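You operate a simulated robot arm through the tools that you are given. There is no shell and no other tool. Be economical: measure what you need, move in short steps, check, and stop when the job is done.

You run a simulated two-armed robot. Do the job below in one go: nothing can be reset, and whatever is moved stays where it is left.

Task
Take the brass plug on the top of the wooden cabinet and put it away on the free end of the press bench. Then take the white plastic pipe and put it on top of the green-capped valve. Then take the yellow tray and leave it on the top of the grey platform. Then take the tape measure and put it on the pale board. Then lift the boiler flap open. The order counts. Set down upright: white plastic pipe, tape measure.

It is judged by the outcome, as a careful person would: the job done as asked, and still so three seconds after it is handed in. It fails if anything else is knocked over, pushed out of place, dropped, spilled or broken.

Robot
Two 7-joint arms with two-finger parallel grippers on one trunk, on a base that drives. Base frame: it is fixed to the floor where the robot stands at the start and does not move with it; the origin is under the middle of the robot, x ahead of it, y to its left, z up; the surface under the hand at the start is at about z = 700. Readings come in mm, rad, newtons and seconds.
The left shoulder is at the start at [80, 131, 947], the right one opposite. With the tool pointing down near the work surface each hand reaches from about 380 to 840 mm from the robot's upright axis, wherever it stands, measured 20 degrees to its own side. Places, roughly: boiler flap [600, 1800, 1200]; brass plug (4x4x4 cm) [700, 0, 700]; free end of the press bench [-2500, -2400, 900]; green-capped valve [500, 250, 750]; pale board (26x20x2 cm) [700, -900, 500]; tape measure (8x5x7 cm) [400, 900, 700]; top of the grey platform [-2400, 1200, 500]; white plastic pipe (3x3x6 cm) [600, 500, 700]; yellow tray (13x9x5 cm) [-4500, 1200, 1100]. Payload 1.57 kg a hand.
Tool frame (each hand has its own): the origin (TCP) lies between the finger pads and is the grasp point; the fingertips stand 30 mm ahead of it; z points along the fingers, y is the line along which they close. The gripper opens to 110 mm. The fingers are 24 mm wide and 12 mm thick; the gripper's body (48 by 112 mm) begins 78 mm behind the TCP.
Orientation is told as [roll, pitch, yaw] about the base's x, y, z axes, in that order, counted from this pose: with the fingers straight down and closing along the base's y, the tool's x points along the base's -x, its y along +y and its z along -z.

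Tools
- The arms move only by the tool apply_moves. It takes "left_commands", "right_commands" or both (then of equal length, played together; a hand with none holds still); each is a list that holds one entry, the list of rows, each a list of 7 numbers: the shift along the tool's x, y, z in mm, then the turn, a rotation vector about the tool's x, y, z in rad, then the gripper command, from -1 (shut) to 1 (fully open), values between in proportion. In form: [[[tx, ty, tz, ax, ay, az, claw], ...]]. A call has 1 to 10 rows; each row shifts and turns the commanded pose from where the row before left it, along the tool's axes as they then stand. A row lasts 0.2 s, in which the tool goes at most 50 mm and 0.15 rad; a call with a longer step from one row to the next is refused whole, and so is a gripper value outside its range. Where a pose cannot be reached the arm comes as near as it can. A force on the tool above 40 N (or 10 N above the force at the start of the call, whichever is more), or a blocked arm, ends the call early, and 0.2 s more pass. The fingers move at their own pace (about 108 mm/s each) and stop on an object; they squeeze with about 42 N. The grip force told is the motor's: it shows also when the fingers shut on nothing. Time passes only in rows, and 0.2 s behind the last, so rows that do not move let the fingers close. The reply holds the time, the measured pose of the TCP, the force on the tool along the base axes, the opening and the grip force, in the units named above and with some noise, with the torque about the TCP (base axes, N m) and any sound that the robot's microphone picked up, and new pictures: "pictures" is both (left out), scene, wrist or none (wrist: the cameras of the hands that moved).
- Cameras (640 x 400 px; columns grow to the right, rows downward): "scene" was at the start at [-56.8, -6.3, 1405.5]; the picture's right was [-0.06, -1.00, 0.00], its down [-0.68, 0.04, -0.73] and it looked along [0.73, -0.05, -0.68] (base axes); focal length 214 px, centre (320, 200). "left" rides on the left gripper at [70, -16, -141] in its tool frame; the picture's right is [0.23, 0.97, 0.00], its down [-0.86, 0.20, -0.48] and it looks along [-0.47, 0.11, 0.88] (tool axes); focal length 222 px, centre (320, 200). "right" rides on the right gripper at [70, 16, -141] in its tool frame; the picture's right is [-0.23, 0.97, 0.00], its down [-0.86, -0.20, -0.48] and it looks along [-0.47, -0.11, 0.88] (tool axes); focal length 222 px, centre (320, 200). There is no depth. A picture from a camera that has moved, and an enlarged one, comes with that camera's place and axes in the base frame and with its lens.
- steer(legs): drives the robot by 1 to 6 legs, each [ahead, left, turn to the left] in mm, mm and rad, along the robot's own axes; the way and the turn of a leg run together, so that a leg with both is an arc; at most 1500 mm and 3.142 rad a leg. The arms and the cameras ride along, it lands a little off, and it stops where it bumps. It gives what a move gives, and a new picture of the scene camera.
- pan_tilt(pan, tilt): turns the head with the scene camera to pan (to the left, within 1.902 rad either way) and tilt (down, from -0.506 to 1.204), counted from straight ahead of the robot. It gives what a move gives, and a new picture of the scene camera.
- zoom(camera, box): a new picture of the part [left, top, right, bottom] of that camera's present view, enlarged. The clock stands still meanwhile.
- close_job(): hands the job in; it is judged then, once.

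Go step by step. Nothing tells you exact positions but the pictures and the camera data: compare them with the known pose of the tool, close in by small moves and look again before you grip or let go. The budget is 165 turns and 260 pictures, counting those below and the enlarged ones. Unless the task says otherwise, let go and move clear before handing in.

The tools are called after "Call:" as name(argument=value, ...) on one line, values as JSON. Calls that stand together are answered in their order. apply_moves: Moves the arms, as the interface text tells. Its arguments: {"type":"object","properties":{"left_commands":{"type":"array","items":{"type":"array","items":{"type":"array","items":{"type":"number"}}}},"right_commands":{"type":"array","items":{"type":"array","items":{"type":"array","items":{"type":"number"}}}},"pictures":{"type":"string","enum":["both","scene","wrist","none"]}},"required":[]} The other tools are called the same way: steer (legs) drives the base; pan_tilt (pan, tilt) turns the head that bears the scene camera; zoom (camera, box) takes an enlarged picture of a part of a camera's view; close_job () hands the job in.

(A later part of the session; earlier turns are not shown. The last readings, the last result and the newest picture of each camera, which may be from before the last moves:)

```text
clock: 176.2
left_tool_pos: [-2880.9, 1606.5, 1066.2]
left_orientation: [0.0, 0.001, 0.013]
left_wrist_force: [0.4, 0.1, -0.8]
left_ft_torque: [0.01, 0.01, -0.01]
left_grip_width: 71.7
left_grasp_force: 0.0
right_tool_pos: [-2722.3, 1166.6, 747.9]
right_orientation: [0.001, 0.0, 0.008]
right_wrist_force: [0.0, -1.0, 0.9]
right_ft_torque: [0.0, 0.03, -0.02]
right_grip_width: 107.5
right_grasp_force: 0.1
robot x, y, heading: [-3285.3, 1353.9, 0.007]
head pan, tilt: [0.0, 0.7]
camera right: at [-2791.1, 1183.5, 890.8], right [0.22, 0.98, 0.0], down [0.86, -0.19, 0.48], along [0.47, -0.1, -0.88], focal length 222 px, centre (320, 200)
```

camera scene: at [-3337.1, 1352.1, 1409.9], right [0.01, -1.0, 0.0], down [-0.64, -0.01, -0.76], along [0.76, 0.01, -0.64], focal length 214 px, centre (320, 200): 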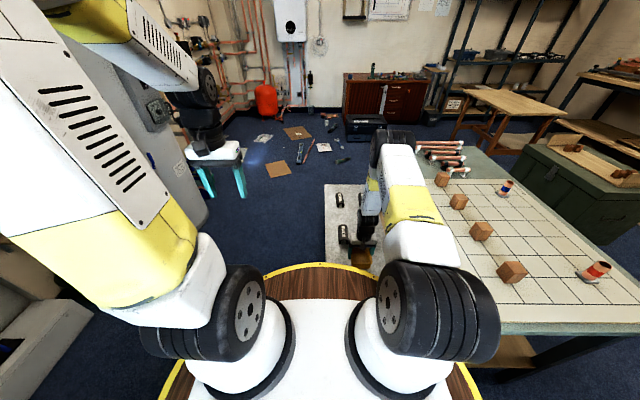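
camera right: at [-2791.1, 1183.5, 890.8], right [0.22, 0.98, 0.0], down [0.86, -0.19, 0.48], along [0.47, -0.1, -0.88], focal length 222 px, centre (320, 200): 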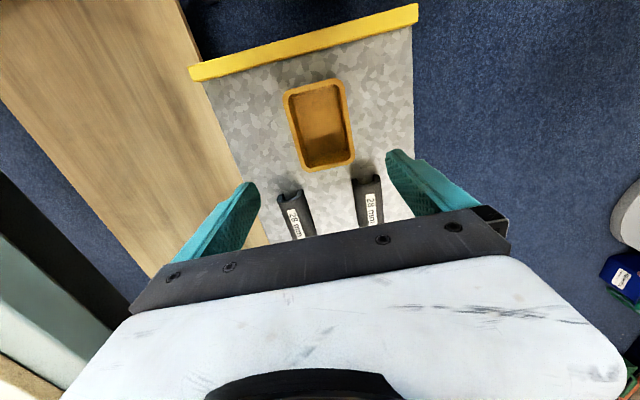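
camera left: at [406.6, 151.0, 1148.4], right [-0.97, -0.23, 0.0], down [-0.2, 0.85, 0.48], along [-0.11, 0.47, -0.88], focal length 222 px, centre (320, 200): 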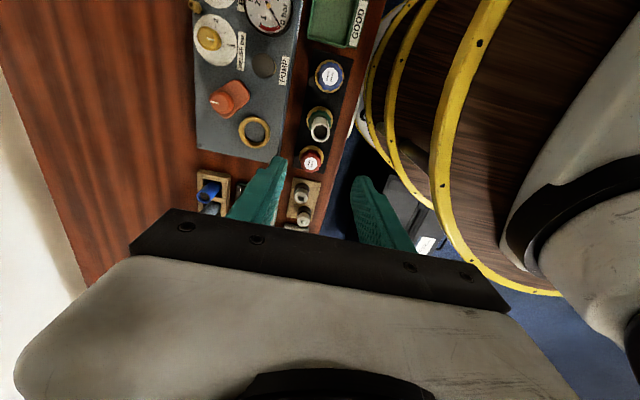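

Tray is on the platform, flat and clear. Raising the hand, then driving back through the corridor toward the desk for the tape measure.

Call:
apply_moves(right_commands=[[[0, 0, -45, 0, 0, 0, 0.3], [0, 0, -45, 0, 0, 0, 0.3], [0, 0, -45, 0, 0, 0, 0.3], [0, 0, -45, 0, 0, 0, 0.3], [0, 0, -45, 0, 0, 0, 0.3], [0, 0, -45, 0, 0, 0, 0.3], [0, 0, -45, 0, 0, 0, 0.3], [0, 0, -45, 0, 0, 0, 0.3], [40, 0, 0, 0, 0, 0, 0.3], [40, 0, 0, 0, 0, 0, 0.3]]], pictures="scene")

Call:
steer(legs=[[-255, 0, 0], [0, -1300, 0]])

```text
clock: 178.4
left_tool_pos: [-2880.2, 1606.8, 1065.1]
left_orientation: [0.0, 0.002, 0.015]
left_wrist_force: [0.5, 0.8, -0.1]
left_ft_torque: [0.0, 0.06, 0.01]
left_grip_width: 71.6
left_grasp_force: 0.0
right_tool_pos: [-2804.1, 1166.0, 1109.1]
right_orientation: [-0.001, -0.002, 0.009]
right_wrist_force: [-0.1, 0.3, -0.4]
right_ft_torque: [-0.03, 0.02, -0.03]
right_grip_width: 71.4
right_grasp_force: 0.0
robot x, y, heading: [-3285.6, 1357.6, 0.003]
head pan, tilt: [0.0, 0.7]
camera scene: at [-3336.5, 1352.1, 1409.9], right [0.01, -1.0, 0.0], down [-0.64, -0.01, -0.76], along [0.76, 0.01, -0.64], focal length 214 px, centre (320, 200)
```

scene: 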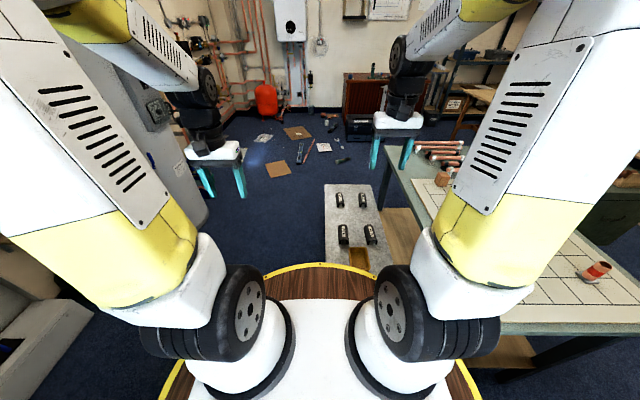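

```text
clock: 186.6
left_tool_pos: [-3124.7, 264.0, 1064.3]
left_orientation: [0.0, 0.0, 0.004]
left_wrist_force: [-0.2, 0.6, 1.0]
left_ft_torque: [0.02, 0.0, -0.04]
left_grip_width: 71.5
left_grasp_force: 0.1
right_tool_pos: [-3050.8, -176.4, 1108.6]
right_orientation: [-0.002, -0.002, 0.002]
right_wrist_force: [0.1, -0.4, -0.4]
right_ft_torque: [-0.03, 0.0, 0.0]
right_grip_width: 71.6
right_grasp_force: 0.0
robot x, y, heading: [-3527.7, 14.7, 0.003]
head pan, tilt: [0.0, 0.7]
camera scene: at [-3582.9, 13.8, 1409.9], right [0.0, -1.0, 0.0], down [-0.64, 0.0, -0.76], along [0.76, 0.0, -0.64], focal length 214 px, centre (320, 200)
```

scene: 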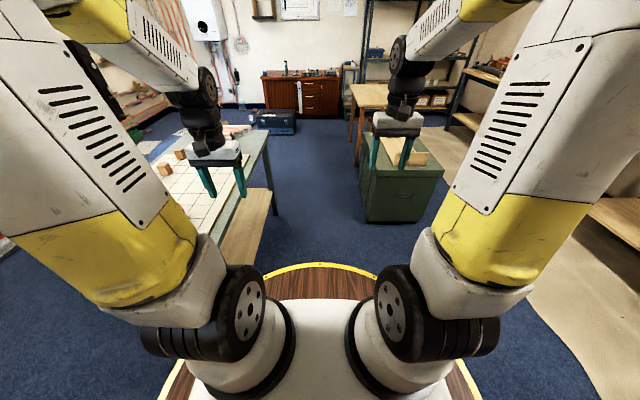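

Straight run down the corridor to the desk.

Call:
steer(legs=[[1500, 0, 0], [1400, 0, 0]])

Call:
pan_tilt(pan=0.5, tilt=0.6)

```text
clock: 200.6
left_tool_pos: [-216.7, 282.0, 1066.8]
left_orientation: [-0.002, -0.002, 0.027]
left_wrist_force: [0.4, 0.0, 0.1]
left_ft_torque: [0.02, 0.01, -0.01]
left_grip_width: 71.8
left_grasp_force: 0.0
right_tool_pos: [-135.0, -156.1, 1107.7]
right_orientation: [0.001, -0.001, 0.021]
right_wrist_force: [-0.2, -0.7, 0.7]
right_ft_torque: [-0.01, -0.01, 0.02]
right_grip_width: 71.7
right_grasp_force: 0.1
robot x, y, heading: [-616.2, 29.9, 0.025]
head pan, tilt: [0.0, 0.7]
camera scene: at [-670.6, 23.2, 1409.9], right [0.02, -1.0, 0.0], down [-0.64, -0.01, -0.76], along [0.76, 0.02, -0.64], focal length 214 px, centre (320, 200)
```

scene: 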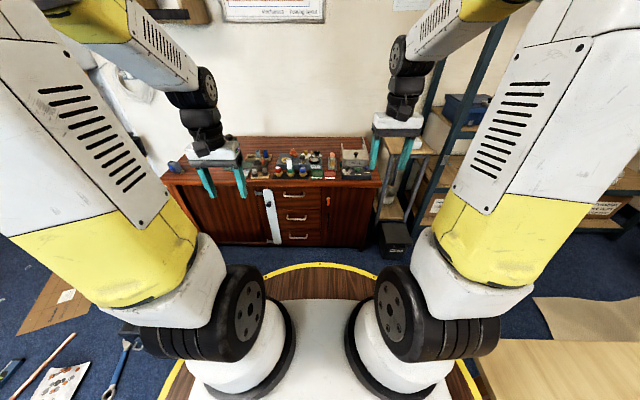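

```text
clock: 201.6
left_tool_pos: [-218.1, 282.4, 1065.7]
left_orientation: [0.001, 0.0, 0.025]
left_wrist_force: [-0.5, 0.3, 0.2]
left_ft_torque: [0.0, 0.01, 0.02]
left_grip_width: 71.3
left_grasp_force: 0.1
right_tool_pos: [-134.6, -156.4, 1108.7]
right_orientation: [-0.001, -0.001, 0.022]
right_wrist_force: [0.6, 0.5, -0.3]
right_ft_torque: [-0.01, -0.02, 0.0]
right_grip_width: 71.2
right_grasp_force: 0.0
robot x, y, heading: [-615.2, 24.3, 0.026]
head pan, tilt: [0.499, 0.6]
camera scene: at [-678.8, 65.3, 1418.5], right [0.5, -0.87, 0.0], down [-0.49, -0.28, -0.82], along [0.72, 0.41, -0.57], focal length 214 px, centre (320, 200)
```

scene: 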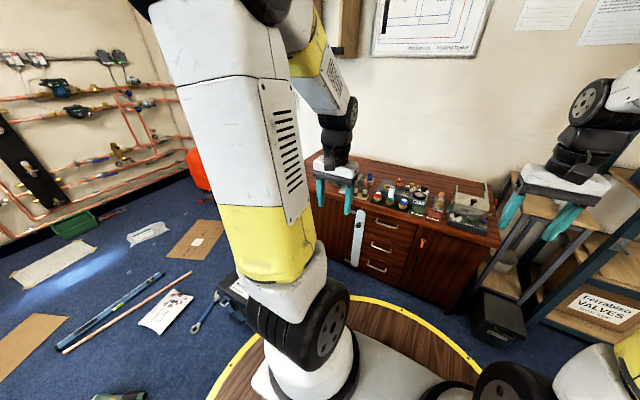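

Moving to the desk front, a bit left, to reach the tape measure with the left hand; checking the floor on the way.

Call:
steer(legs=[[400, 60, -0.02]])

Call:
pan_tilt(pan=1.0, tilt=0.8)

```text
clock: 204.0
left_tool_pos: [182.0, 336.9, 1065.2]
left_orientation: [0.001, 0.001, 0.003]
left_wrist_force: [0.3, -0.1, -0.1]
left_ft_torque: [-0.02, 0.01, -0.03]
left_grip_width: 71.5
left_grasp_force: 0.0
right_tool_pos: [254.6, -104.4, 1108.9]
right_orientation: [-0.001, -0.001, 0.0]
right_wrist_force: [-0.8, 0.8, 0.4]
right_ft_torque: [0.0, 0.01, 0.0]
right_grip_width: 71.3
right_grasp_force: 0.0
robot x, y, heading: [-224.6, 89.2, -0.003]
head pan, tilt: [0.499, 0.6]
camera scene: at [-284.1, 129.5, 1418.5], right [0.48, -0.88, 0.0], down [-0.5, -0.27, -0.83], along [0.72, 0.39, -0.56], focal length 214 px, centre (320, 200)
```

scene: 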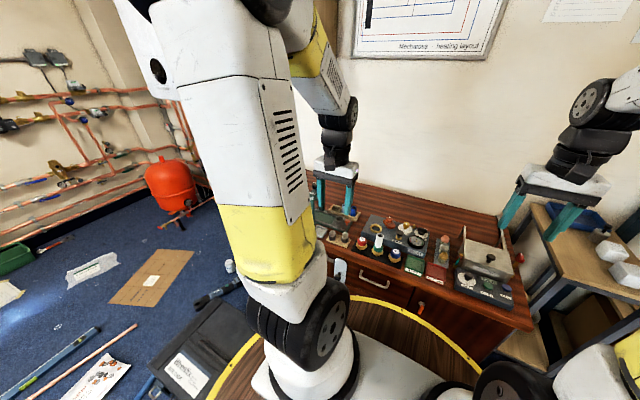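

```text
clock: 205.0
left_tool_pos: [183.1, 337.3, 1065.3]
left_orientation: [-0.001, 0.0, 0.002]
left_wrist_force: [1.1, -0.3, -0.3]
left_ft_torque: [-0.01, -0.02, -0.02]
left_grip_width: 71.5
left_grasp_force: 0.1
right_tool_pos: [254.6, -103.8, 1109.4]
right_orientation: [-0.001, -0.002, -0.001]
right_wrist_force: [0.2, 0.0, -0.3]
right_ft_torque: [-0.01, 0.01, 0.01]
right_grip_width: 71.3
right_grasp_force: 0.0
robot x, y, heading: [-222.6, 87.6, -0.005]
head pan, tilt: [1.0, 0.799]
camera scene: at [-318.0, 155.1, 1401.7], right [0.84, -0.54, 0.0], down [-0.39, -0.6, -0.7], along [0.38, 0.59, -0.72], focal length 214 px, centre (320, 200)
```

scene: 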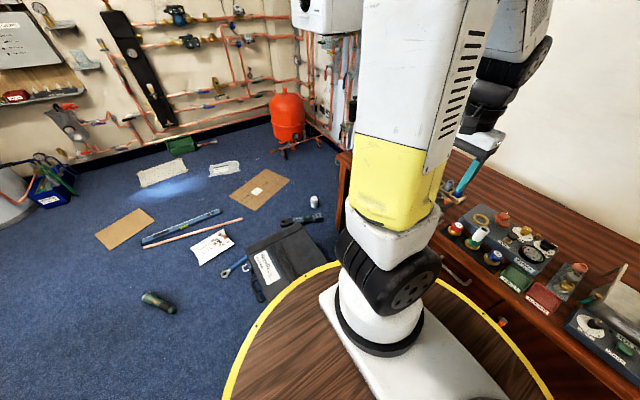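

The toolbox starts at y≈670, so standing at y≈280 is safe. Moving there.

Call:
steer(legs=[[195, 190, 0]])

Call:
apply_moves(left_commands=[[[-5, 45, 10, 0, 0, 0, 0.3], [-5, 45, 10, 0, 0, 0, 0.3], [-5, 45, 10, 0, 0, 0, 0.3], [-5, 45, 10, 0, 0, 0, 0.3], [-5, 45, 10, 0, 0, 0, 0.3], [0, 45, 10, 0, 0, 0, 0.3]]], pictures="wrist")

```text
clock: 206.0
left_tool_pos: [215.2, 375.5, 1065.6]
left_orientation: [0.001, -0.001, 0.02]
left_wrist_force: [0.3, -0.6, 0.4]
left_ft_torque: [0.04, 0.01, -0.02]
left_grip_width: 71.5
left_grasp_force: 0.0
right_tool_pos: [296.0, -64.6, 1108.5]
right_orientation: [0.0, -0.003, 0.016]
right_wrist_force: [0.9, 0.4, 0.3]
right_ft_torque: [0.03, 0.0, -0.01]
right_grip_width: 71.6
right_grasp_force: 0.2
robot x, y, heading: [-187.4, 121.5, 0.016]
head pan, tilt: [1.0, 0.799]
stopped in leg 1: the robot was blocked; the commanded pose is now the measured one
camera scene: at [-281.3, 185.4, 1401.7], right [0.85, -0.53, 0.0], down [-0.38, -0.61, -0.7], along [0.37, 0.59, -0.72], focal length 214 px, centre (320, 200)
```

scene: 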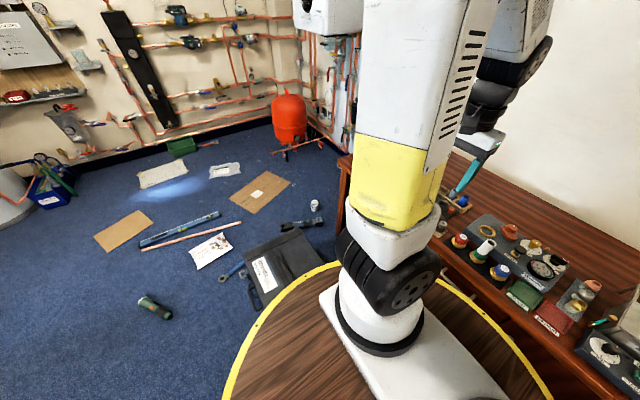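

```text
clock: 207.4
left_tool_pos: [234.5, 647.2, 1007.7]
left_orientation: [-0.001, 0.0, 0.017]
left_wrist_force: [0.2, -1.2, -0.4]
left_ft_torque: [0.02, 0.02, 0.02]
left_grip_width: 71.6
left_grasp_force: 0.1
right_tool_pos: [295.3, -64.4, 1109.3]
right_orientation: [-0.001, -0.001, 0.015]
right_wrist_force: [0.1, -0.5, -0.3]
right_ft_torque: [0.01, -0.08, 0.01]
right_grip_width: 71.5
right_grasp_force: 0.0
robot x, y, heading: [-187.4, 117.7, 0.009]
head pan, tilt: [1.0, 0.799]
camera left: at [165.6, 628.5, 1150.0], right [-0.24, 0.97, 0.0], down [0.85, 0.22, 0.48], along [0.46, 0.12, -0.88], focal length 222 px, centre (320, 200)
```

left: 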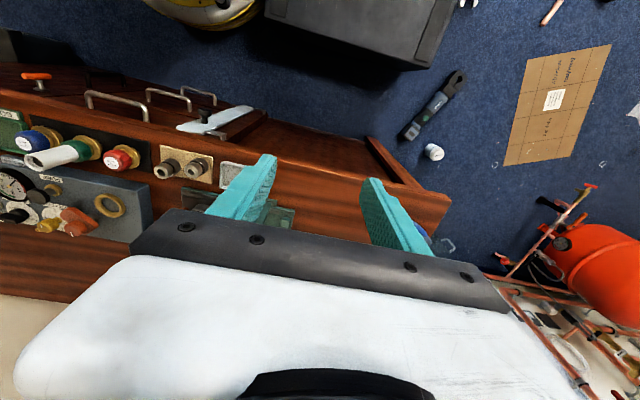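

The base touched the open toolbox (its near side is at y≈415), so I can't go further left. I'm backing off to y≈80 and will reach the tape measure with a tilted hand instead.

Call:
steer(legs=[[0, -45, -0.016], [180, 0, 0]])

Call:
apply_moves(left_commands=[[[-5, 10, 0, 0, 0, 0, 0.3], [0, 0, 0, 0, 0, 0, 0.3]]], pictures="wrist")

Call:
pan_tilt(pan=1.3, tilt=0.9)

```text
clock: 209.4
left_tool_pos: [424.1, 596.3, 1007.2]
left_orientation: [0.001, -0.001, 0.004]
left_wrist_force: [0.6, 1.3, 0.1]
left_ft_torque: [-0.02, 0.0, 0.02]
left_grip_width: 71.4
left_grasp_force: 0.0
right_tool_pos: [473.9, -117.1, 1108.7]
right_orientation: [0.0, -0.001, 0.001]
right_wrist_force: [-0.3, 0.7, 0.1]
right_ft_torque: [0.01, -0.03, 0.03]
right_grip_width: 71.6
right_grasp_force: 0.0
robot x, y, heading: [-1.4, 72.7, 0.003]
head pan, tilt: [1.0, 0.799]
camera scene: at [-98.6, 142.2, 1401.7], right [0.84, -0.54, 0.0], down [-0.39, -0.6, -0.7], along [0.38, 0.59, -0.72], focal length 214 px, centre (320, 200)
```

scene: 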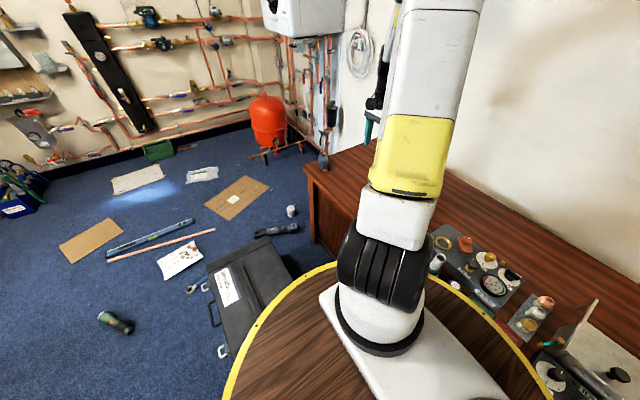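

```text
clock: 210.0
left_tool_pos: [429.8, 605.8, 1007.3]
left_orientation: [-0.001, 0.002, 0.003]
left_wrist_force: [0.3, 0.6, 0.0]
left_ft_torque: [0.0, 0.02, -0.02]
left_grip_width: 71.4
left_grasp_force: 0.0
right_tool_pos: [474.5, -116.9, 1108.5]
right_orientation: [-0.001, -0.001, 0.0]
right_wrist_force: [-0.5, 0.2, 0.8]
right_ft_torque: [0.01, -0.02, 0.03]
right_grip_width: 71.5
right_grasp_force: 0.2
robot x, y, heading: [-2.8, 76.6, 0.001]
head pan, tilt: [1.0, 0.799]
camera left: at [360.6, 588.1, 1149.6], right [-0.23, 0.97, 0.0], down [0.85, 0.2, 0.48], along [0.46, 0.11, -0.88], focal length 222 px, centre (320, 200)
```

left: 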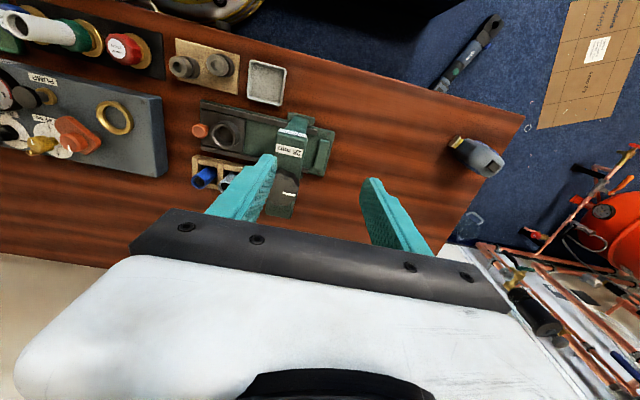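

```text
clock: 210.8
left_tool_pos: [430.7, 605.6, 1007.5]
left_orientation: [0.0, 0.0, 0.003]
left_wrist_force: [-0.4, -1.2, 0.6]
left_ft_torque: [-0.03, 0.0, -0.04]
left_grip_width: 71.5
left_grasp_force: 0.0
right_tool_pos: [473.3, -115.8, 1108.1]
right_orientation: [0.0, -0.001, 0.001]
right_wrist_force: [-0.1, -0.3, -0.2]
right_ft_torque: [0.0, 0.02, -0.01]
right_grip_width: 71.5
right_grasp_force: 0.1
robot x, y, heading: [-6.5, 76.8, -0.003]
head pan, tilt: [1.3, 0.901]
camera scene: at [-121.8, 147.1, 1393.8], right [0.96, -0.27, 0.0], down [-0.21, -0.75, -0.62], along [0.17, 0.6, -0.78], focal length 214 px, centre (320, 200)
```

scene: 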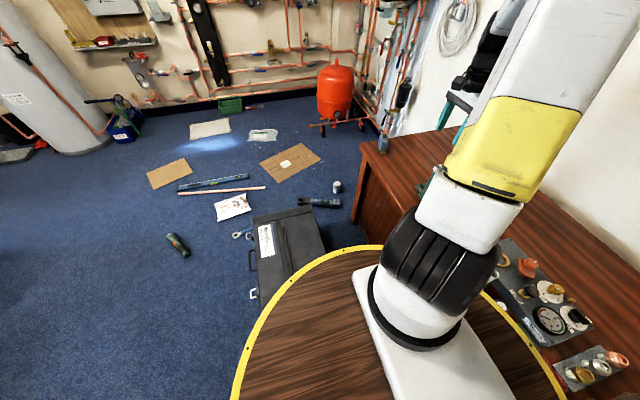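

Call:
zoom(camera="left", box=[400, 100, 560, 200])

Call:
zoom(camera="scene", box=[340, 110, 436, 170])

```text
4.00 times, centred on (480, 150) of left
camera zoom: at [360.5, 588.0, 1149.7], right [-0.23, 0.97, 0.0], down [0.85, 0.2, 0.48], along [0.46, 0.11, -0.88], focal length 888 px, centre (-320, 400)
```

zoom: 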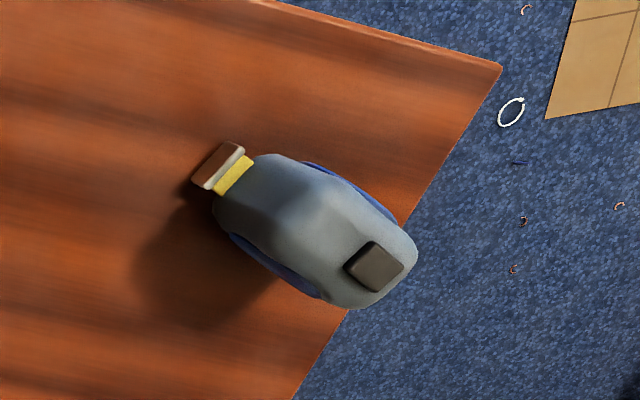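

```text
6.67 times, centred on (388, 140) of scene
camera zoom: at [-121.8, 147.1, 1393.8], right [0.96, -0.27, 0.0], down [-0.21, -0.75, -0.62], along [0.17, 0.6, -0.78], focal length 1430 px, centre (-133, 600)
```

zoom: 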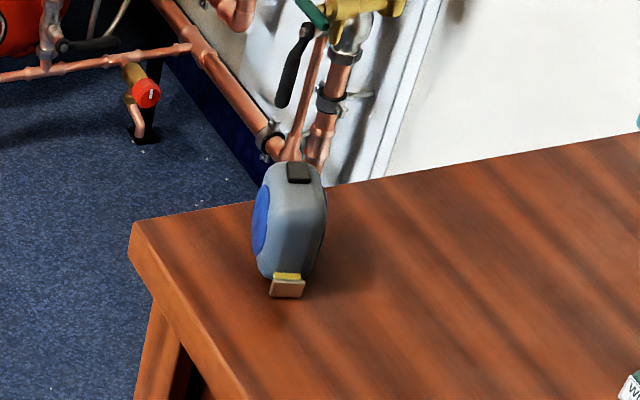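

The tape measure stands upright: hook at [403, 867, 715], button on top at [419, 914, 780], so its axis points at azimuth ~71°. I'll turn and tilt the left hand to approach along that axis at 60° from vertical.

Call:
apply_moves(left_commands=[[[0, 0, 0, 0, 0, -0.15, 0.55], [0, 0, 0, 0, 0, -0.15, 0.55], [0, 0, 0, 0, 0, -0.15, 0.55], [0, 0, 0, 0, 0, -0.15, 0.55], [0, 0, 0, 0, 0, -0.15, 0.55], [0, 0, 0, 0, 0, -0.15, 0.55], [0, 0, 0, 0, 0, -0.15, 0.55], [0, 0, 0, 0, 0, -0.15, 0.55], [0, 0, 0, 0, 0, -0.04, 0.55]]], pictures="none")

Call:
apply_moves(left_commands=[[[0, 0, 0, 0, -0.15, 0, 0.55], [0, 0, 0, 0, -0.15, 0, 0.55], [0, 0, 0, 0, -0.15, 0, 0.55], [0, 0, 0, 0, -0.15, 0, 0.55], [0, 0, 0, 0, -0.15, 0, 0.55], [0, 0, 0, 0, -0.15, 0, 0.55], [0, 0, 0, 0, -0.147, 0, 0.55]]], pictures="wrist")

```text
clock: 212.8
left_tool_pos: [430.1, 606.8, 1008.3]
left_orientation: [-0.001, 0.001, 1.243]
left_wrist_force: [0.2, -0.5, -0.3]
left_ft_torque: [0.02, -0.02, 0.03]
left_grip_width: 85.3
left_grasp_force: 0.0
right_tool_pos: [474.9, -116.6, 1108.3]
right_orientation: [-0.001, -0.002, -0.001]
right_wrist_force: [-0.3, 0.0, 0.4]
right_ft_torque: [-0.01, 0.01, 0.02]
right_grip_width: 71.3
right_grasp_force: 0.0
robot x, y, heading: [-3.9, 75.7, -0.003]
head pan, tilt: [1.3, 0.901]
```

```text
clock: 214.4
left_tool_pos: [429.2, 606.9, 1009.0]
left_orientation: [0.002, -1.047, 1.24]
left_wrist_force: [-0.5, 0.3, -0.4]
left_ft_torque: [0.04, -0.01, -0.02]
left_grip_width: 85.3
left_grasp_force: 0.0
right_tool_pos: [473.5, -115.8, 1108.7]
right_orientation: [-0.001, -0.003, -0.001]
right_wrist_force: [-0.5, -0.1, 0.1]
right_ft_torque: [-0.05, -0.01, -0.02]
right_grip_width: 71.7
right_grasp_force: 0.1
robot x, y, heading: [-4.6, 75.5, 0.003]
head pan, tilt: [1.3, 0.901]
camera left: at [394.3, 451.0, 1019.1], right [-0.96, 0.21, -0.2], down [-0.18, 0.07, 0.98], along [0.22, 0.98, -0.03], focal length 222 px, centre (320, 200)
```

left: 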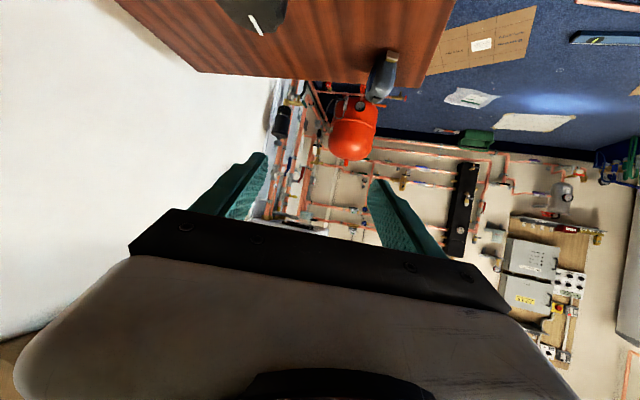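

Orientation reached. Moving to a standoff behind the tape measure.

Call:
apply_moves(left_commands=[[[13.2, 15.7, 35.4, 0, 0, 0, 0.55], [13.2, 15.7, 35.4, 0, 0, 0, 0.55], [13.2, 15.7, 35.4, 0, 0, 0, 0.55], [13.2, 15.7, 35.4, 0, 0, 0, 0.55], [13.2, 15.7, 35.4, 0, 0, 0, 0.55], [13.2, 15.7, 35.4, 0, 0, 0, 0.55], [13.2, 15.7, 35.4, 0, 0, 0, 0.55]]], pictures="both")

Call:
zoom(camera="left", box=[240, 40, 440, 165])

```text
clock: 216.0
left_tool_pos: [379.9, 798.7, 801.9]
left_orientation: [0.001, -1.046, 1.243]
left_wrist_force: [-0.8, -0.1, 0.5]
left_ft_torque: [0.0, -0.02, 0.02]
left_grip_width: 84.9
left_grasp_force: 0.1
right_tool_pos: [473.9, -118.3, 1109.4]
right_orientation: [-0.001, -0.003, -0.001]
right_wrist_force: [0.7, 0.0, 0.5]
right_ft_torque: [0.05, 0.0, 0.01]
right_grip_width: 71.5
right_grasp_force: 0.1
robot x, y, heading: [-4.6, 76.5, -0.002]
head pan, tilt: [1.3, 0.901]
camera scene: at [-121.9, 146.7, 1393.8], right [0.96, -0.27, 0.0], down [-0.21, -0.75, -0.62], along [0.17, 0.6, -0.78], focal length 214 px, centre (320, 200)
camera left: at [344.2, 643.7, 813.5], right [-0.96, 0.21, -0.2], down [-0.18, 0.08, 0.98], along [0.22, 0.98, -0.04], focal length 222 px, centre (320, 200)
```

scene: 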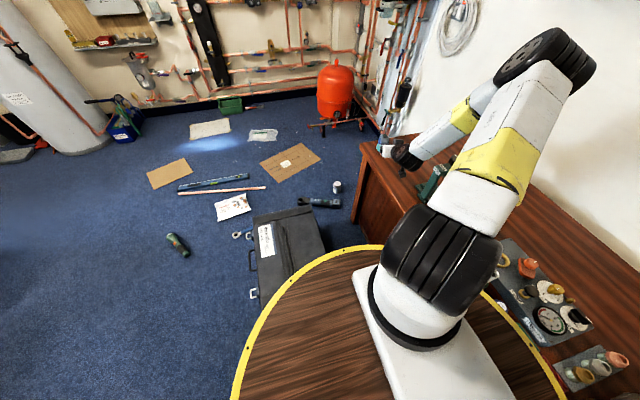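
left: 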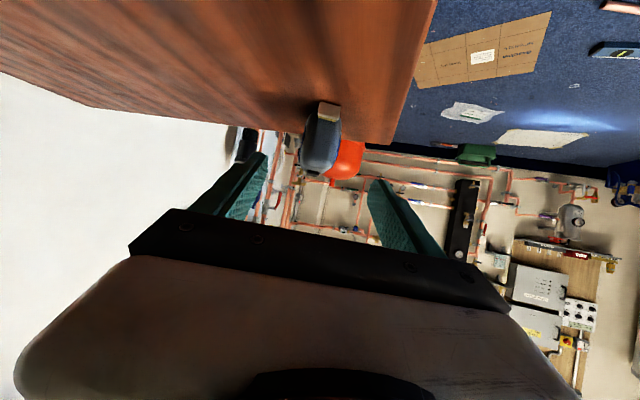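

```text
3.20 times, centred on (340, 102) of left
camera zoom: at [344.2, 643.7, 813.5], right [-0.96, 0.21, -0.2], down [-0.18, 0.08, 0.98], along [0.22, 0.98, -0.04], focal length 711 px, centre (256, 512)
```

zoom: 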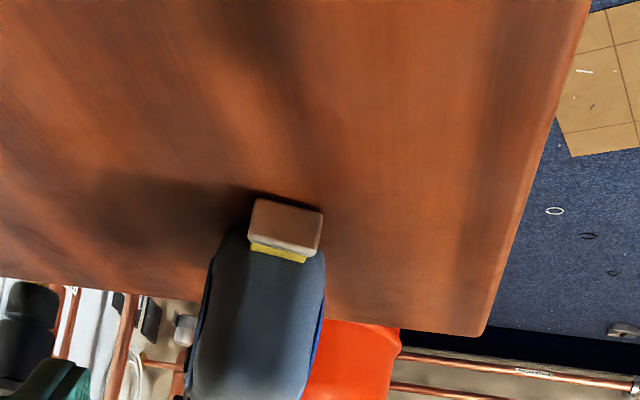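

Lined up with the tape measure. Advancing 118 mm along the tool axis, then gripping.

Call:
apply_moves(left_commands=[[[0, 0, 40, 0, 0, 0, 0.55], [0, 0, 40, 0, 0, 0, 0.55], [0, 0, 25, 0, 0, 0, 0.55], [0, 0, 13, 0, 0, 0, 0.55]]], pictures="wrist")

Call:
zoom(camera="scene", box=[340, 100, 468, 180])

```text
clock: 217.0
left_tool_pos: [413.7, 896.9, 743.2]
left_orientation: [0.0, -1.045, 1.24]
left_wrist_force: [-0.6, 0.2, -0.3]
left_ft_torque: [0.01, 0.0, -0.03]
left_grip_width: 85.1
left_grasp_force: 0.0
right_tool_pos: [474.1, -115.7, 1109.2]
right_orientation: [0.0, -0.001, -0.002]
right_wrist_force: [0.2, 0.0, -0.5]
right_ft_torque: [0.03, -0.04, -0.01]
right_grip_width: 71.7
right_grasp_force: 0.0
robot x, y, heading: [-1.3, 76.3, -0.005]
head pan, tilt: [1.3, 0.901]
camera left: at [378.2, 741.0, 754.6], right [-0.96, 0.21, -0.2], down [-0.18, 0.08, 0.98], along [0.22, 0.98, -0.04], focal length 222 px, centre (320, 200)
```

left: 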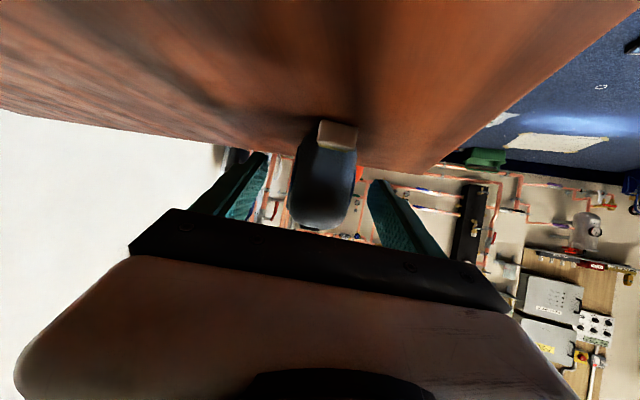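

```text
5.00 times, centred on (404, 140) of scene
camera zoom: at [-121.9, 147.0, 1393.8], right [0.96, -0.27, 0.0], down [-0.21, -0.75, -0.62], along [0.17, 0.6, -0.78], focal length 1072 px, centre (-100, 500)
```

zoom: 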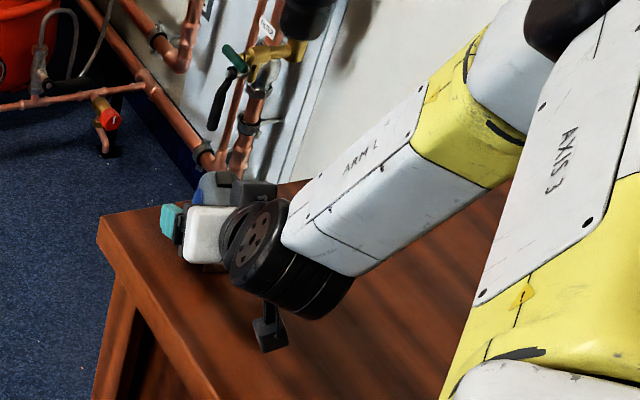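

Tape measure is between the fingers. Closing and lifting vertically.

Call:
apply_moves(left_commands=[[[0, 0, 0, 0, 0, 0, -1], [0, 0, 0, 0, 0, 0, -1], [0, 0, 0, 0, 0, 0, -1], [-17, 0, -10, 0, 0, 0, -1], [-34, 0, -20, 0, 0, 0, -1], [-34, 0, -20, 0, 0, 0, -1], [-34, 0, -20, 0, 0, 0, -1]]], pictures="both")

Call:
zoom(camera="scene", box=[340, 80, 468, 160])

```text
clock: 218.6
left_tool_pos: [412.6, 894.3, 882.3]
left_orientation: [0.004, -1.044, 1.241]
left_wrist_force: [0.3, -0.2, -3.5]
left_ft_torque: [0.0, -0.04, 0.01]
left_grip_width: 41.6
left_grasp_force: 42.1
right_tool_pos: [474.2, -115.3, 1109.8]
right_orientation: [0.001, -0.003, 0.0]
right_wrist_force: [-0.3, -0.3, -0.1]
right_ft_torque: [0.0, 0.02, 0.02]
right_grip_width: 71.5
right_grasp_force: 0.1
robot x, y, heading: [-3.9, 77.8, -0.002]
head pan, tilt: [1.3, 0.901]
camera scene: at [-121.6, 147.5, 1393.8], right [0.96, -0.27, 0.0], down [-0.21, -0.76, -0.62], along [0.17, 0.6, -0.78], focal length 214 px, centre (320, 200)
camera left: at [377.6, 738.6, 894.7], right [-0.96, 0.21, -0.2], down [-0.18, 0.08, 0.98], along [0.22, 0.98, -0.04], focal length 222 px, centre (320, 200)
```

scene: 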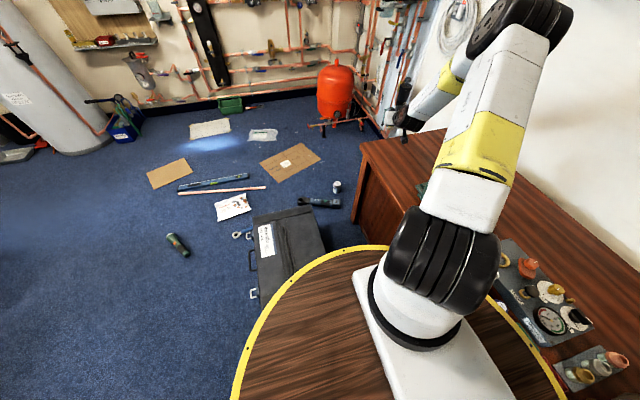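
left: 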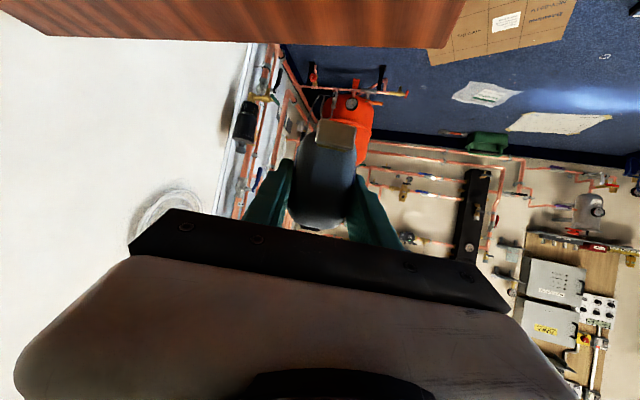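

```text
5.00 times, centred on (404, 120) of scene
camera zoom: at [-121.6, 147.5, 1393.8], right [0.96, -0.27, 0.0], down [-0.21, -0.76, -0.62], along [0.17, 0.6, -0.78], focal length 1072 px, centre (-100, 600)
```

zoom: 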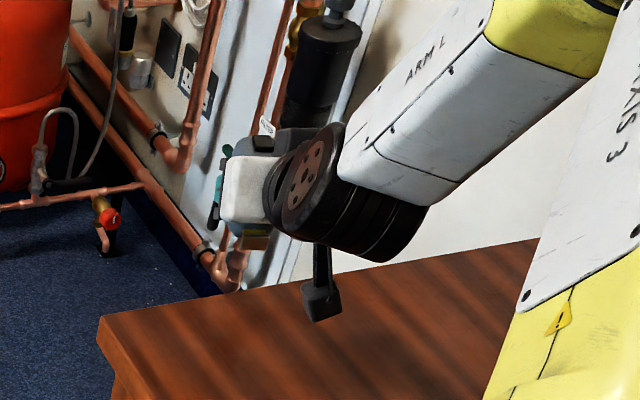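

Tape measure gripped (41.6 mm) and upright. Bringing the hand back over the desk and turning it to point straight ahead.

Call:
apply_moves(left_commands=[[[-30, 0, -17, 0, 0, 0, -1], [10.1, -19.9, -38.9, 0, 0, 0, -1], [10.1, -19.9, -38.9, 0, 0, 0, -1], [10.1, -19.9, -38.9, 0, 0, 0, -1], [10.1, -19.9, -38.9, 0, 0, 0, -1], [10.1, -19.9, -38.9, 0, 0, 0, -1], [10.1, -19.9, -38.9, 0, 0, 0, -1], [10.1, -19.9, -38.9, 0, 0, 0, -1], [10.1, -19.9, -38.9, 0, 0, 0, -1], [10.1, -19.9, -38.9, 0, 0, 0, -1]]], pictures="none")

Call:
apply_moves(left_commands=[[[0, 0, 0, 0.13, 0, 0.075, -1], [0, 0, 0, 0.129, 0, 0.075, -1], [0, 0, 0, 0.129, 0, 0.075, -1], [0, 0, 0, 0.129, 0, 0.075, -1], [0, 0, 0, 0.129, 0, 0.075, -1], [0, 0, 0, 0.129, 0, 0.075, -1], [0, 0, 0, 0.129, 0, 0.075, -1], [0, 0, 0, 0.129, 0, 0.075, -1], [0, 0, 0, 0.04, 0, 0.023, -1]]], pictures="scene")

```text
clock: 220.8
left_tool_pos: [470.0, 507.2, 1013.6]
left_orientation: [0.003, -1.046, 1.24]
left_wrist_force: [0.5, 0.5, -2.4]
left_ft_torque: [-0.04, 0.03, 0.0]
left_grip_width: 41.8
left_grasp_force: 41.8
right_tool_pos: [474.8, -116.2, 1109.2]
right_orientation: [0.0, -0.001, -0.002]
right_wrist_force: [0.0, 0.7, -1.0]
right_ft_torque: [-0.04, 0.01, 0.0]
right_grip_width: 71.6
right_grasp_force: 0.1
robot x, y, heading: [-4.3, 76.6, -0.001]
head pan, tilt: [1.3, 0.901]
```

```text
clock: 222.8
left_tool_pos: [483.9, 515.9, 1015.4]
left_orientation: [0.003, -1.043, 0.0]
left_wrist_force: [0.6, 0.5, -2.9]
left_ft_torque: [-0.03, 0.06, 0.04]
left_grip_width: 41.7
left_grasp_force: 42.0
left hand out of reach, approached as far as the arm can: row 3, 4
right_tool_pos: [473.8, -116.6, 1109.7]
right_orientation: [-0.001, 0.0, 0.0]
right_wrist_force: [-0.6, 0.0, -0.7]
right_ft_torque: [0.03, 0.0, -0.01]
right_grip_width: 71.5
right_grasp_force: 0.1
robot x, y, heading: [0.4, 73.9, -0.001]
head pan, tilt: [1.3, 0.901]
camera scene: at [-121.9, 147.1, 1393.8], right [0.96, -0.27, 0.0], down [-0.21, -0.75, -0.62], along [0.17, 0.6, -0.78], focal length 214 px, centre (320, 200)
```

scene: 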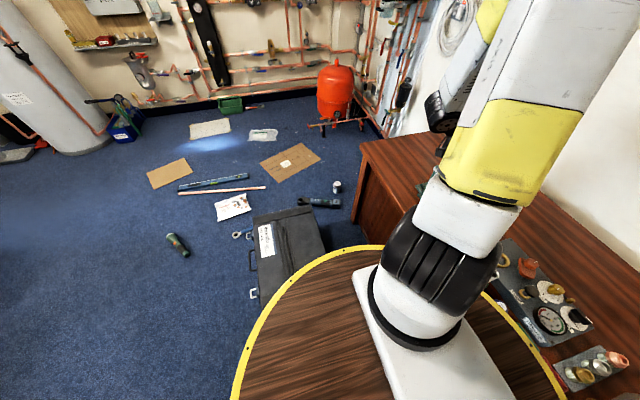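

Tape held upright with the hand pointing ahead. Backing off 95 mm and strafing right to the shelf, keeping facing it.

Call:
steer(legs=[[-95, 0, 0], [0, -560, 0]])

Call:
pan_tilt(pan=-0.35, tilt=0.75)

```text
clock: 226.8
left_tool_pos: [389.6, -53.5, 1016.2]
left_orientation: [0.006, -1.043, -0.013]
left_wrist_force: [-0.2, -0.1, -2.2]
left_ft_torque: [-0.04, 0.07, 0.01]
left_grip_width: 41.7
left_grasp_force: 42.3
right_tool_pos: [373.6, -684.7, 1109.1]
right_orientation: [0.0, -0.002, -0.011]
right_wrist_force: [0.1, 0.2, 0.5]
right_ft_torque: [-0.01, 0.0, 0.01]
right_grip_width: 71.4
right_grasp_force: 0.2
robot x, y, heading: [-101.4, -491.0, -0.012]
head pan, tilt: [1.3, 0.901]
camera scene: at [-219.6, -415.4, 1393.8], right [0.96, -0.28, 0.0], down [-0.22, -0.75, -0.62], along [0.17, 0.6, -0.78], focal length 214 px, centre (320, 200)
```

scene: 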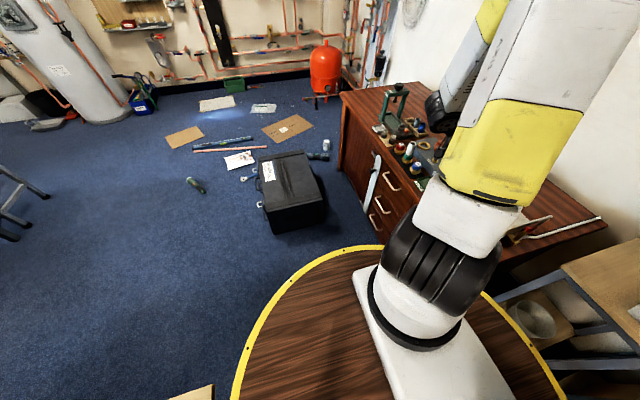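

```text
clock: 228.5
left_tool_pos: [389.6, -52.2, 1015.4]
left_orientation: [0.006, -1.043, -0.012]
left_wrist_force: [-0.8, 0.3, -2.6]
left_ft_torque: [0.03, 0.07, 0.0]
left_grip_width: 42.0
left_grasp_force: 41.7
right_tool_pos: [373.2, -684.5, 1109.6]
right_orientation: [0.0, -0.002, -0.011]
right_wrist_force: [-0.2, 0.8, -0.2]
right_ft_torque: [0.0, 0.0, -0.01]
right_grip_width: 71.4
right_grasp_force: 0.3
robot x, y, heading: [-103.9, -489.6, -0.016]
head pan, tilt: [-0.351, 0.75]
camera scene: at [-163.2, -517.3, 1405.7], right [-0.35, -0.93, 0.0], down [-0.64, 0.24, -0.73], along [0.68, -0.26, -0.68], focal length 214 px, centre (320, 200)
```

scene: 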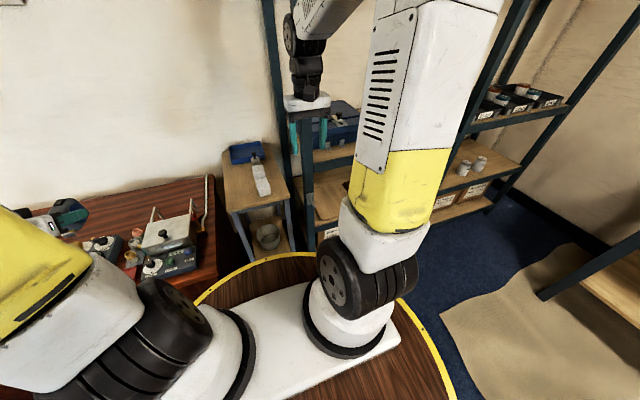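

Continuing the strafe to stand in front of the board's shelf bay.

Call:
steer(legs=[[0, -560, 0.014]])

Call:
pan_tilt(pan=0.3, tilt=0.7)

```text
clock: 231.7
left_tool_pos: [379.2, -604.5, 1016.0]
left_orientation: [0.006, -1.044, 0.004]
left_wrist_force: [1.2, -0.3, -2.5]
left_ft_torque: [-0.01, 0.05, 0.0]
left_grip_width: 41.7
left_grasp_force: 42.0
right_tool_pos: [374.4, -1237.2, 1109.5]
right_orientation: [0.0, -0.002, 0.005]
right_wrist_force: [-1.0, -0.6, 0.4]
right_ft_torque: [-0.02, 0.0, 0.02]
right_grip_width: 71.7
right_grasp_force: 0.0
robot x, y, heading: [-107.4, -1047.0, 0.003]
head pan, tilt: [-0.351, 0.75]
camera scene: at [-165.2, -1078.9, 1405.7], right [-0.34, -0.94, 0.0], down [-0.64, 0.23, -0.73], along [0.69, -0.25, -0.68], focal length 214 px, centre (320, 200)
```

scene: 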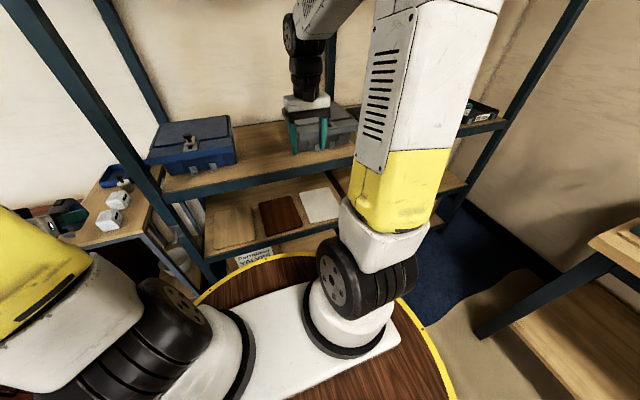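

```text
clock: 232.7
left_tool_pos: [379.6, -604.7, 1014.8]
left_orientation: [0.007, -1.045, 0.003]
left_wrist_force: [-0.3, 0.1, -2.8]
left_ft_torque: [-0.01, 0.06, 0.0]
left_grip_width: 41.6
left_grasp_force: 42.1
right_tool_pos: [374.7, -1238.5, 1109.9]
right_orientation: [0.0, -0.001, 0.006]
right_wrist_force: [0.1, 0.8, 0.3]
right_ft_torque: [0.01, 0.01, 0.01]
right_grip_width: 71.3
right_grasp_force: 0.1
robot x, y, heading: [-102.9, -1052.5, 0.001]
head pan, tilt: [0.3, 0.7]
camera scene: at [-162.1, -1025.4, 1409.9], right [0.3, -0.95, 0.0], down [-0.61, -0.19, -0.76], along [0.73, 0.23, -0.64], focal length 214 px, centre (320, 200)
```

scene: 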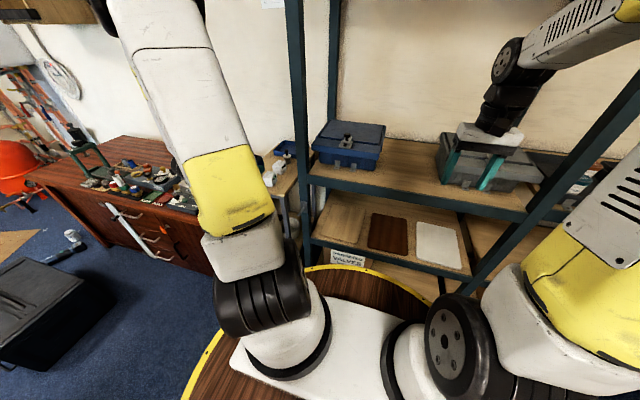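

Three boards lie on the middle-low shelf: pale wood (left, near [725, -900]), brown and white. The coordinates say the pale one is the left. Zooming.

Call:
zoom(camera="scene", box=[296, 170, 488, 290])

```text
3.33 times, centred on (392, 230) of scene
camera zoom: at [-162.1, -1025.4, 1409.9], right [0.3, -0.95, 0.0], down [-0.61, -0.19, -0.76], along [0.73, 0.23, -0.64], focal length 715 px, centre (80, 100)
```

zoom: 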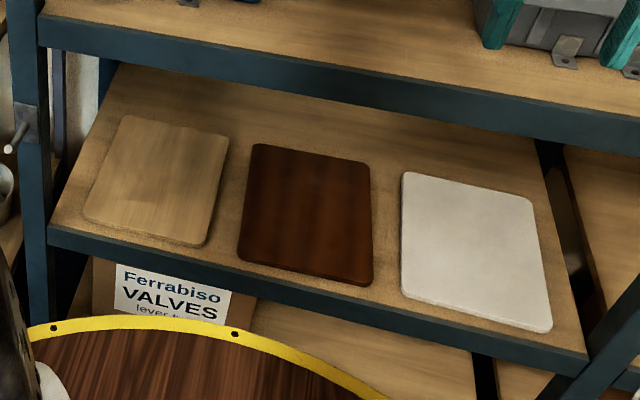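

The pale board spans about x 576–843, y -997..-790 at z≈510; the beam above is at about z 860. Backing 60 mm and lining the hand up with the board at y≈-895.

Call:
steer(legs=[[-60, 0, 0]])

Call:
apply_moves(left_commands=[[[7.5, -36.3, 15.9, 0, 0, 0, -1], [7.5, -36.3, 15.9, 0, 0, 0, -1], [7.5, -36.3, 15.9, 0, 0, 0, -1], [7.5, -36.3, 15.9, 0, 0, 0, -1], [7.5, -36.3, 15.9, 0, 0, 0, -1], [7.5, -36.3, 15.9, 0, 0, 0, -1], [7.5, -36.3, 15.9, 0, 0, 0, -1], [7.5, -36.3, 15.9, 0, 0, 0, -1]]], pictures="both")

```text
clock: 233.7
left_tool_pos: [319.9, -604.5, 1016.3]
left_orientation: [0.005, -1.044, 0.003]
left_wrist_force: [-0.6, -0.2, -2.4]
left_ft_torque: [0.0, 0.04, -0.04]
left_grip_width: 41.9
left_grasp_force: 42.4
right_tool_pos: [313.8, -1238.0, 1109.8]
right_orientation: [0.0, -0.003, 0.006]
right_wrist_force: [0.1, 1.1, 0.5]
right_ft_torque: [0.0, -0.03, 0.02]
right_grip_width: 71.7
right_grasp_force: 0.0
robot x, y, heading: [-160.4, -1047.7, 0.005]
head pan, tilt: [0.3, 0.7]
camera scene: at [-221.9, -1025.5, 1409.9], right [0.3, -0.95, 0.0], down [-0.61, -0.19, -0.76], along [0.73, 0.23, -0.64], focal length 214 px, centre (320, 200)
```

scene: 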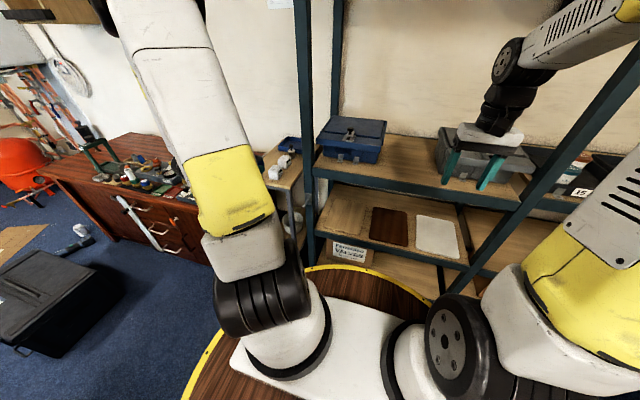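

```text
clock: 235.5
left_tool_pos: [419.5, -884.7, 900.1]
left_orientation: [0.005, -1.043, 0.004]
left_wrist_force: [0.1, 0.7, -2.2]
left_ft_torque: [-0.01, 0.05, -0.01]
left_grip_width: 41.5
left_grasp_force: 42.1
left hand out of reach, approached as far as the arm can: row 3, 4, 5
right_tool_pos: [315.4, -1238.5, 1108.5]
right_orientation: [0.0, -0.001, 0.006]
right_wrist_force: [-0.4, 0.3, -0.7]
right_ft_torque: [-0.05, -0.04, 0.01]
right_grip_width: 71.2
right_grasp_force: 0.1
robot x, y, heading: [-164.1, -1050.3, 0.004]
head pan, tilt: [0.3, 0.7]
camera scene: at [-222.3, -1025.2, 1409.9], right [0.3, -0.95, 0.0], down [-0.61, -0.19, -0.76], along [0.73, 0.23, -0.64], focal length 214 px, centre (320, 200)
camera left: at [262.6, -903.3, 911.5], right [-0.12, 0.97, -0.19], down [0.01, 0.2, 0.98], along [0.99, 0.12, -0.04], focal length 222 px, centre (320, 200)
```

scene: 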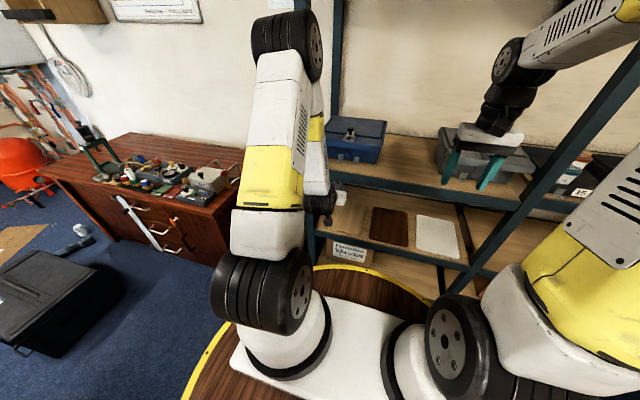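
left: 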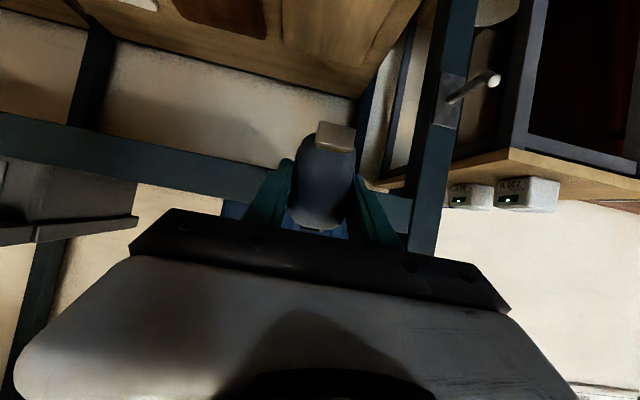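

The board is ahead and below, beam clear above. Descending in front of the shelf and then moving in diagonally.

Call:
apply_moves(left_commands=[[[29, -2, 17, 0, 0, 0, -1], [29, -2, 17, 0, 0, 0, -1], [29, -2, 17, 0, 0, 0, -1], [7.5, 0, 42, 0, 0, 0, -1], [7.5, 0, 42, 0, 0, 0, -1]]], pictures="both")

```text
clock: 236.7
left_tool_pos: [486.2, -887.7, 742.1]
left_orientation: [0.004, -1.043, 0.004]
left_wrist_force: [-0.3, -0.4, -2.8]
left_ft_torque: [0.0, 0.07, -0.02]
left_grip_width: 41.6
left_grasp_force: 41.9
right_tool_pos: [314.0, -1238.5, 1108.7]
right_orientation: [-0.001, -0.002, 0.004]
right_wrist_force: [0.1, -0.1, -0.3]
right_ft_torque: [0.01, -0.01, -0.03]
right_grip_width: 71.5
right_grasp_force: 0.1
robot x, y, heading: [-165.0, -1051.7, 0.004]
head pan, tilt: [0.3, 0.7]
camera scene: at [-222.3, -1025.6, 1409.9], right [0.3, -0.95, 0.0], down [-0.61, -0.19, -0.76], along [0.73, 0.23, -0.64], focal length 214 px, centre (320, 200)
camera left: at [330.3, -906.7, 752.8], right [-0.12, 0.97, -0.19], down [0.01, 0.2, 0.98], along [0.99, 0.12, -0.04], focal length 222 px, centre (320, 200)
```

scene: 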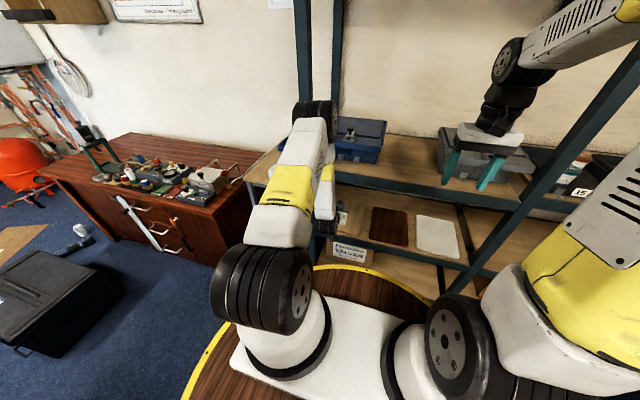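
left: 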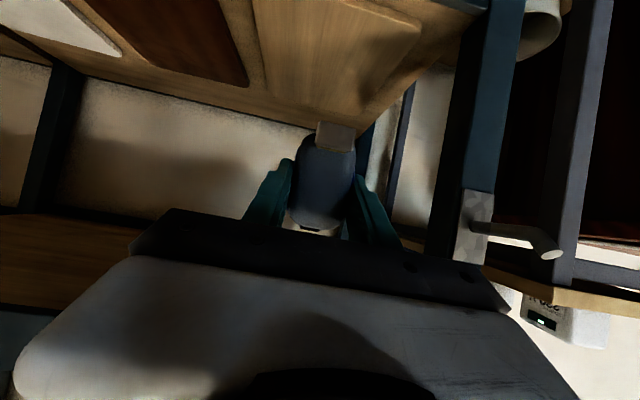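

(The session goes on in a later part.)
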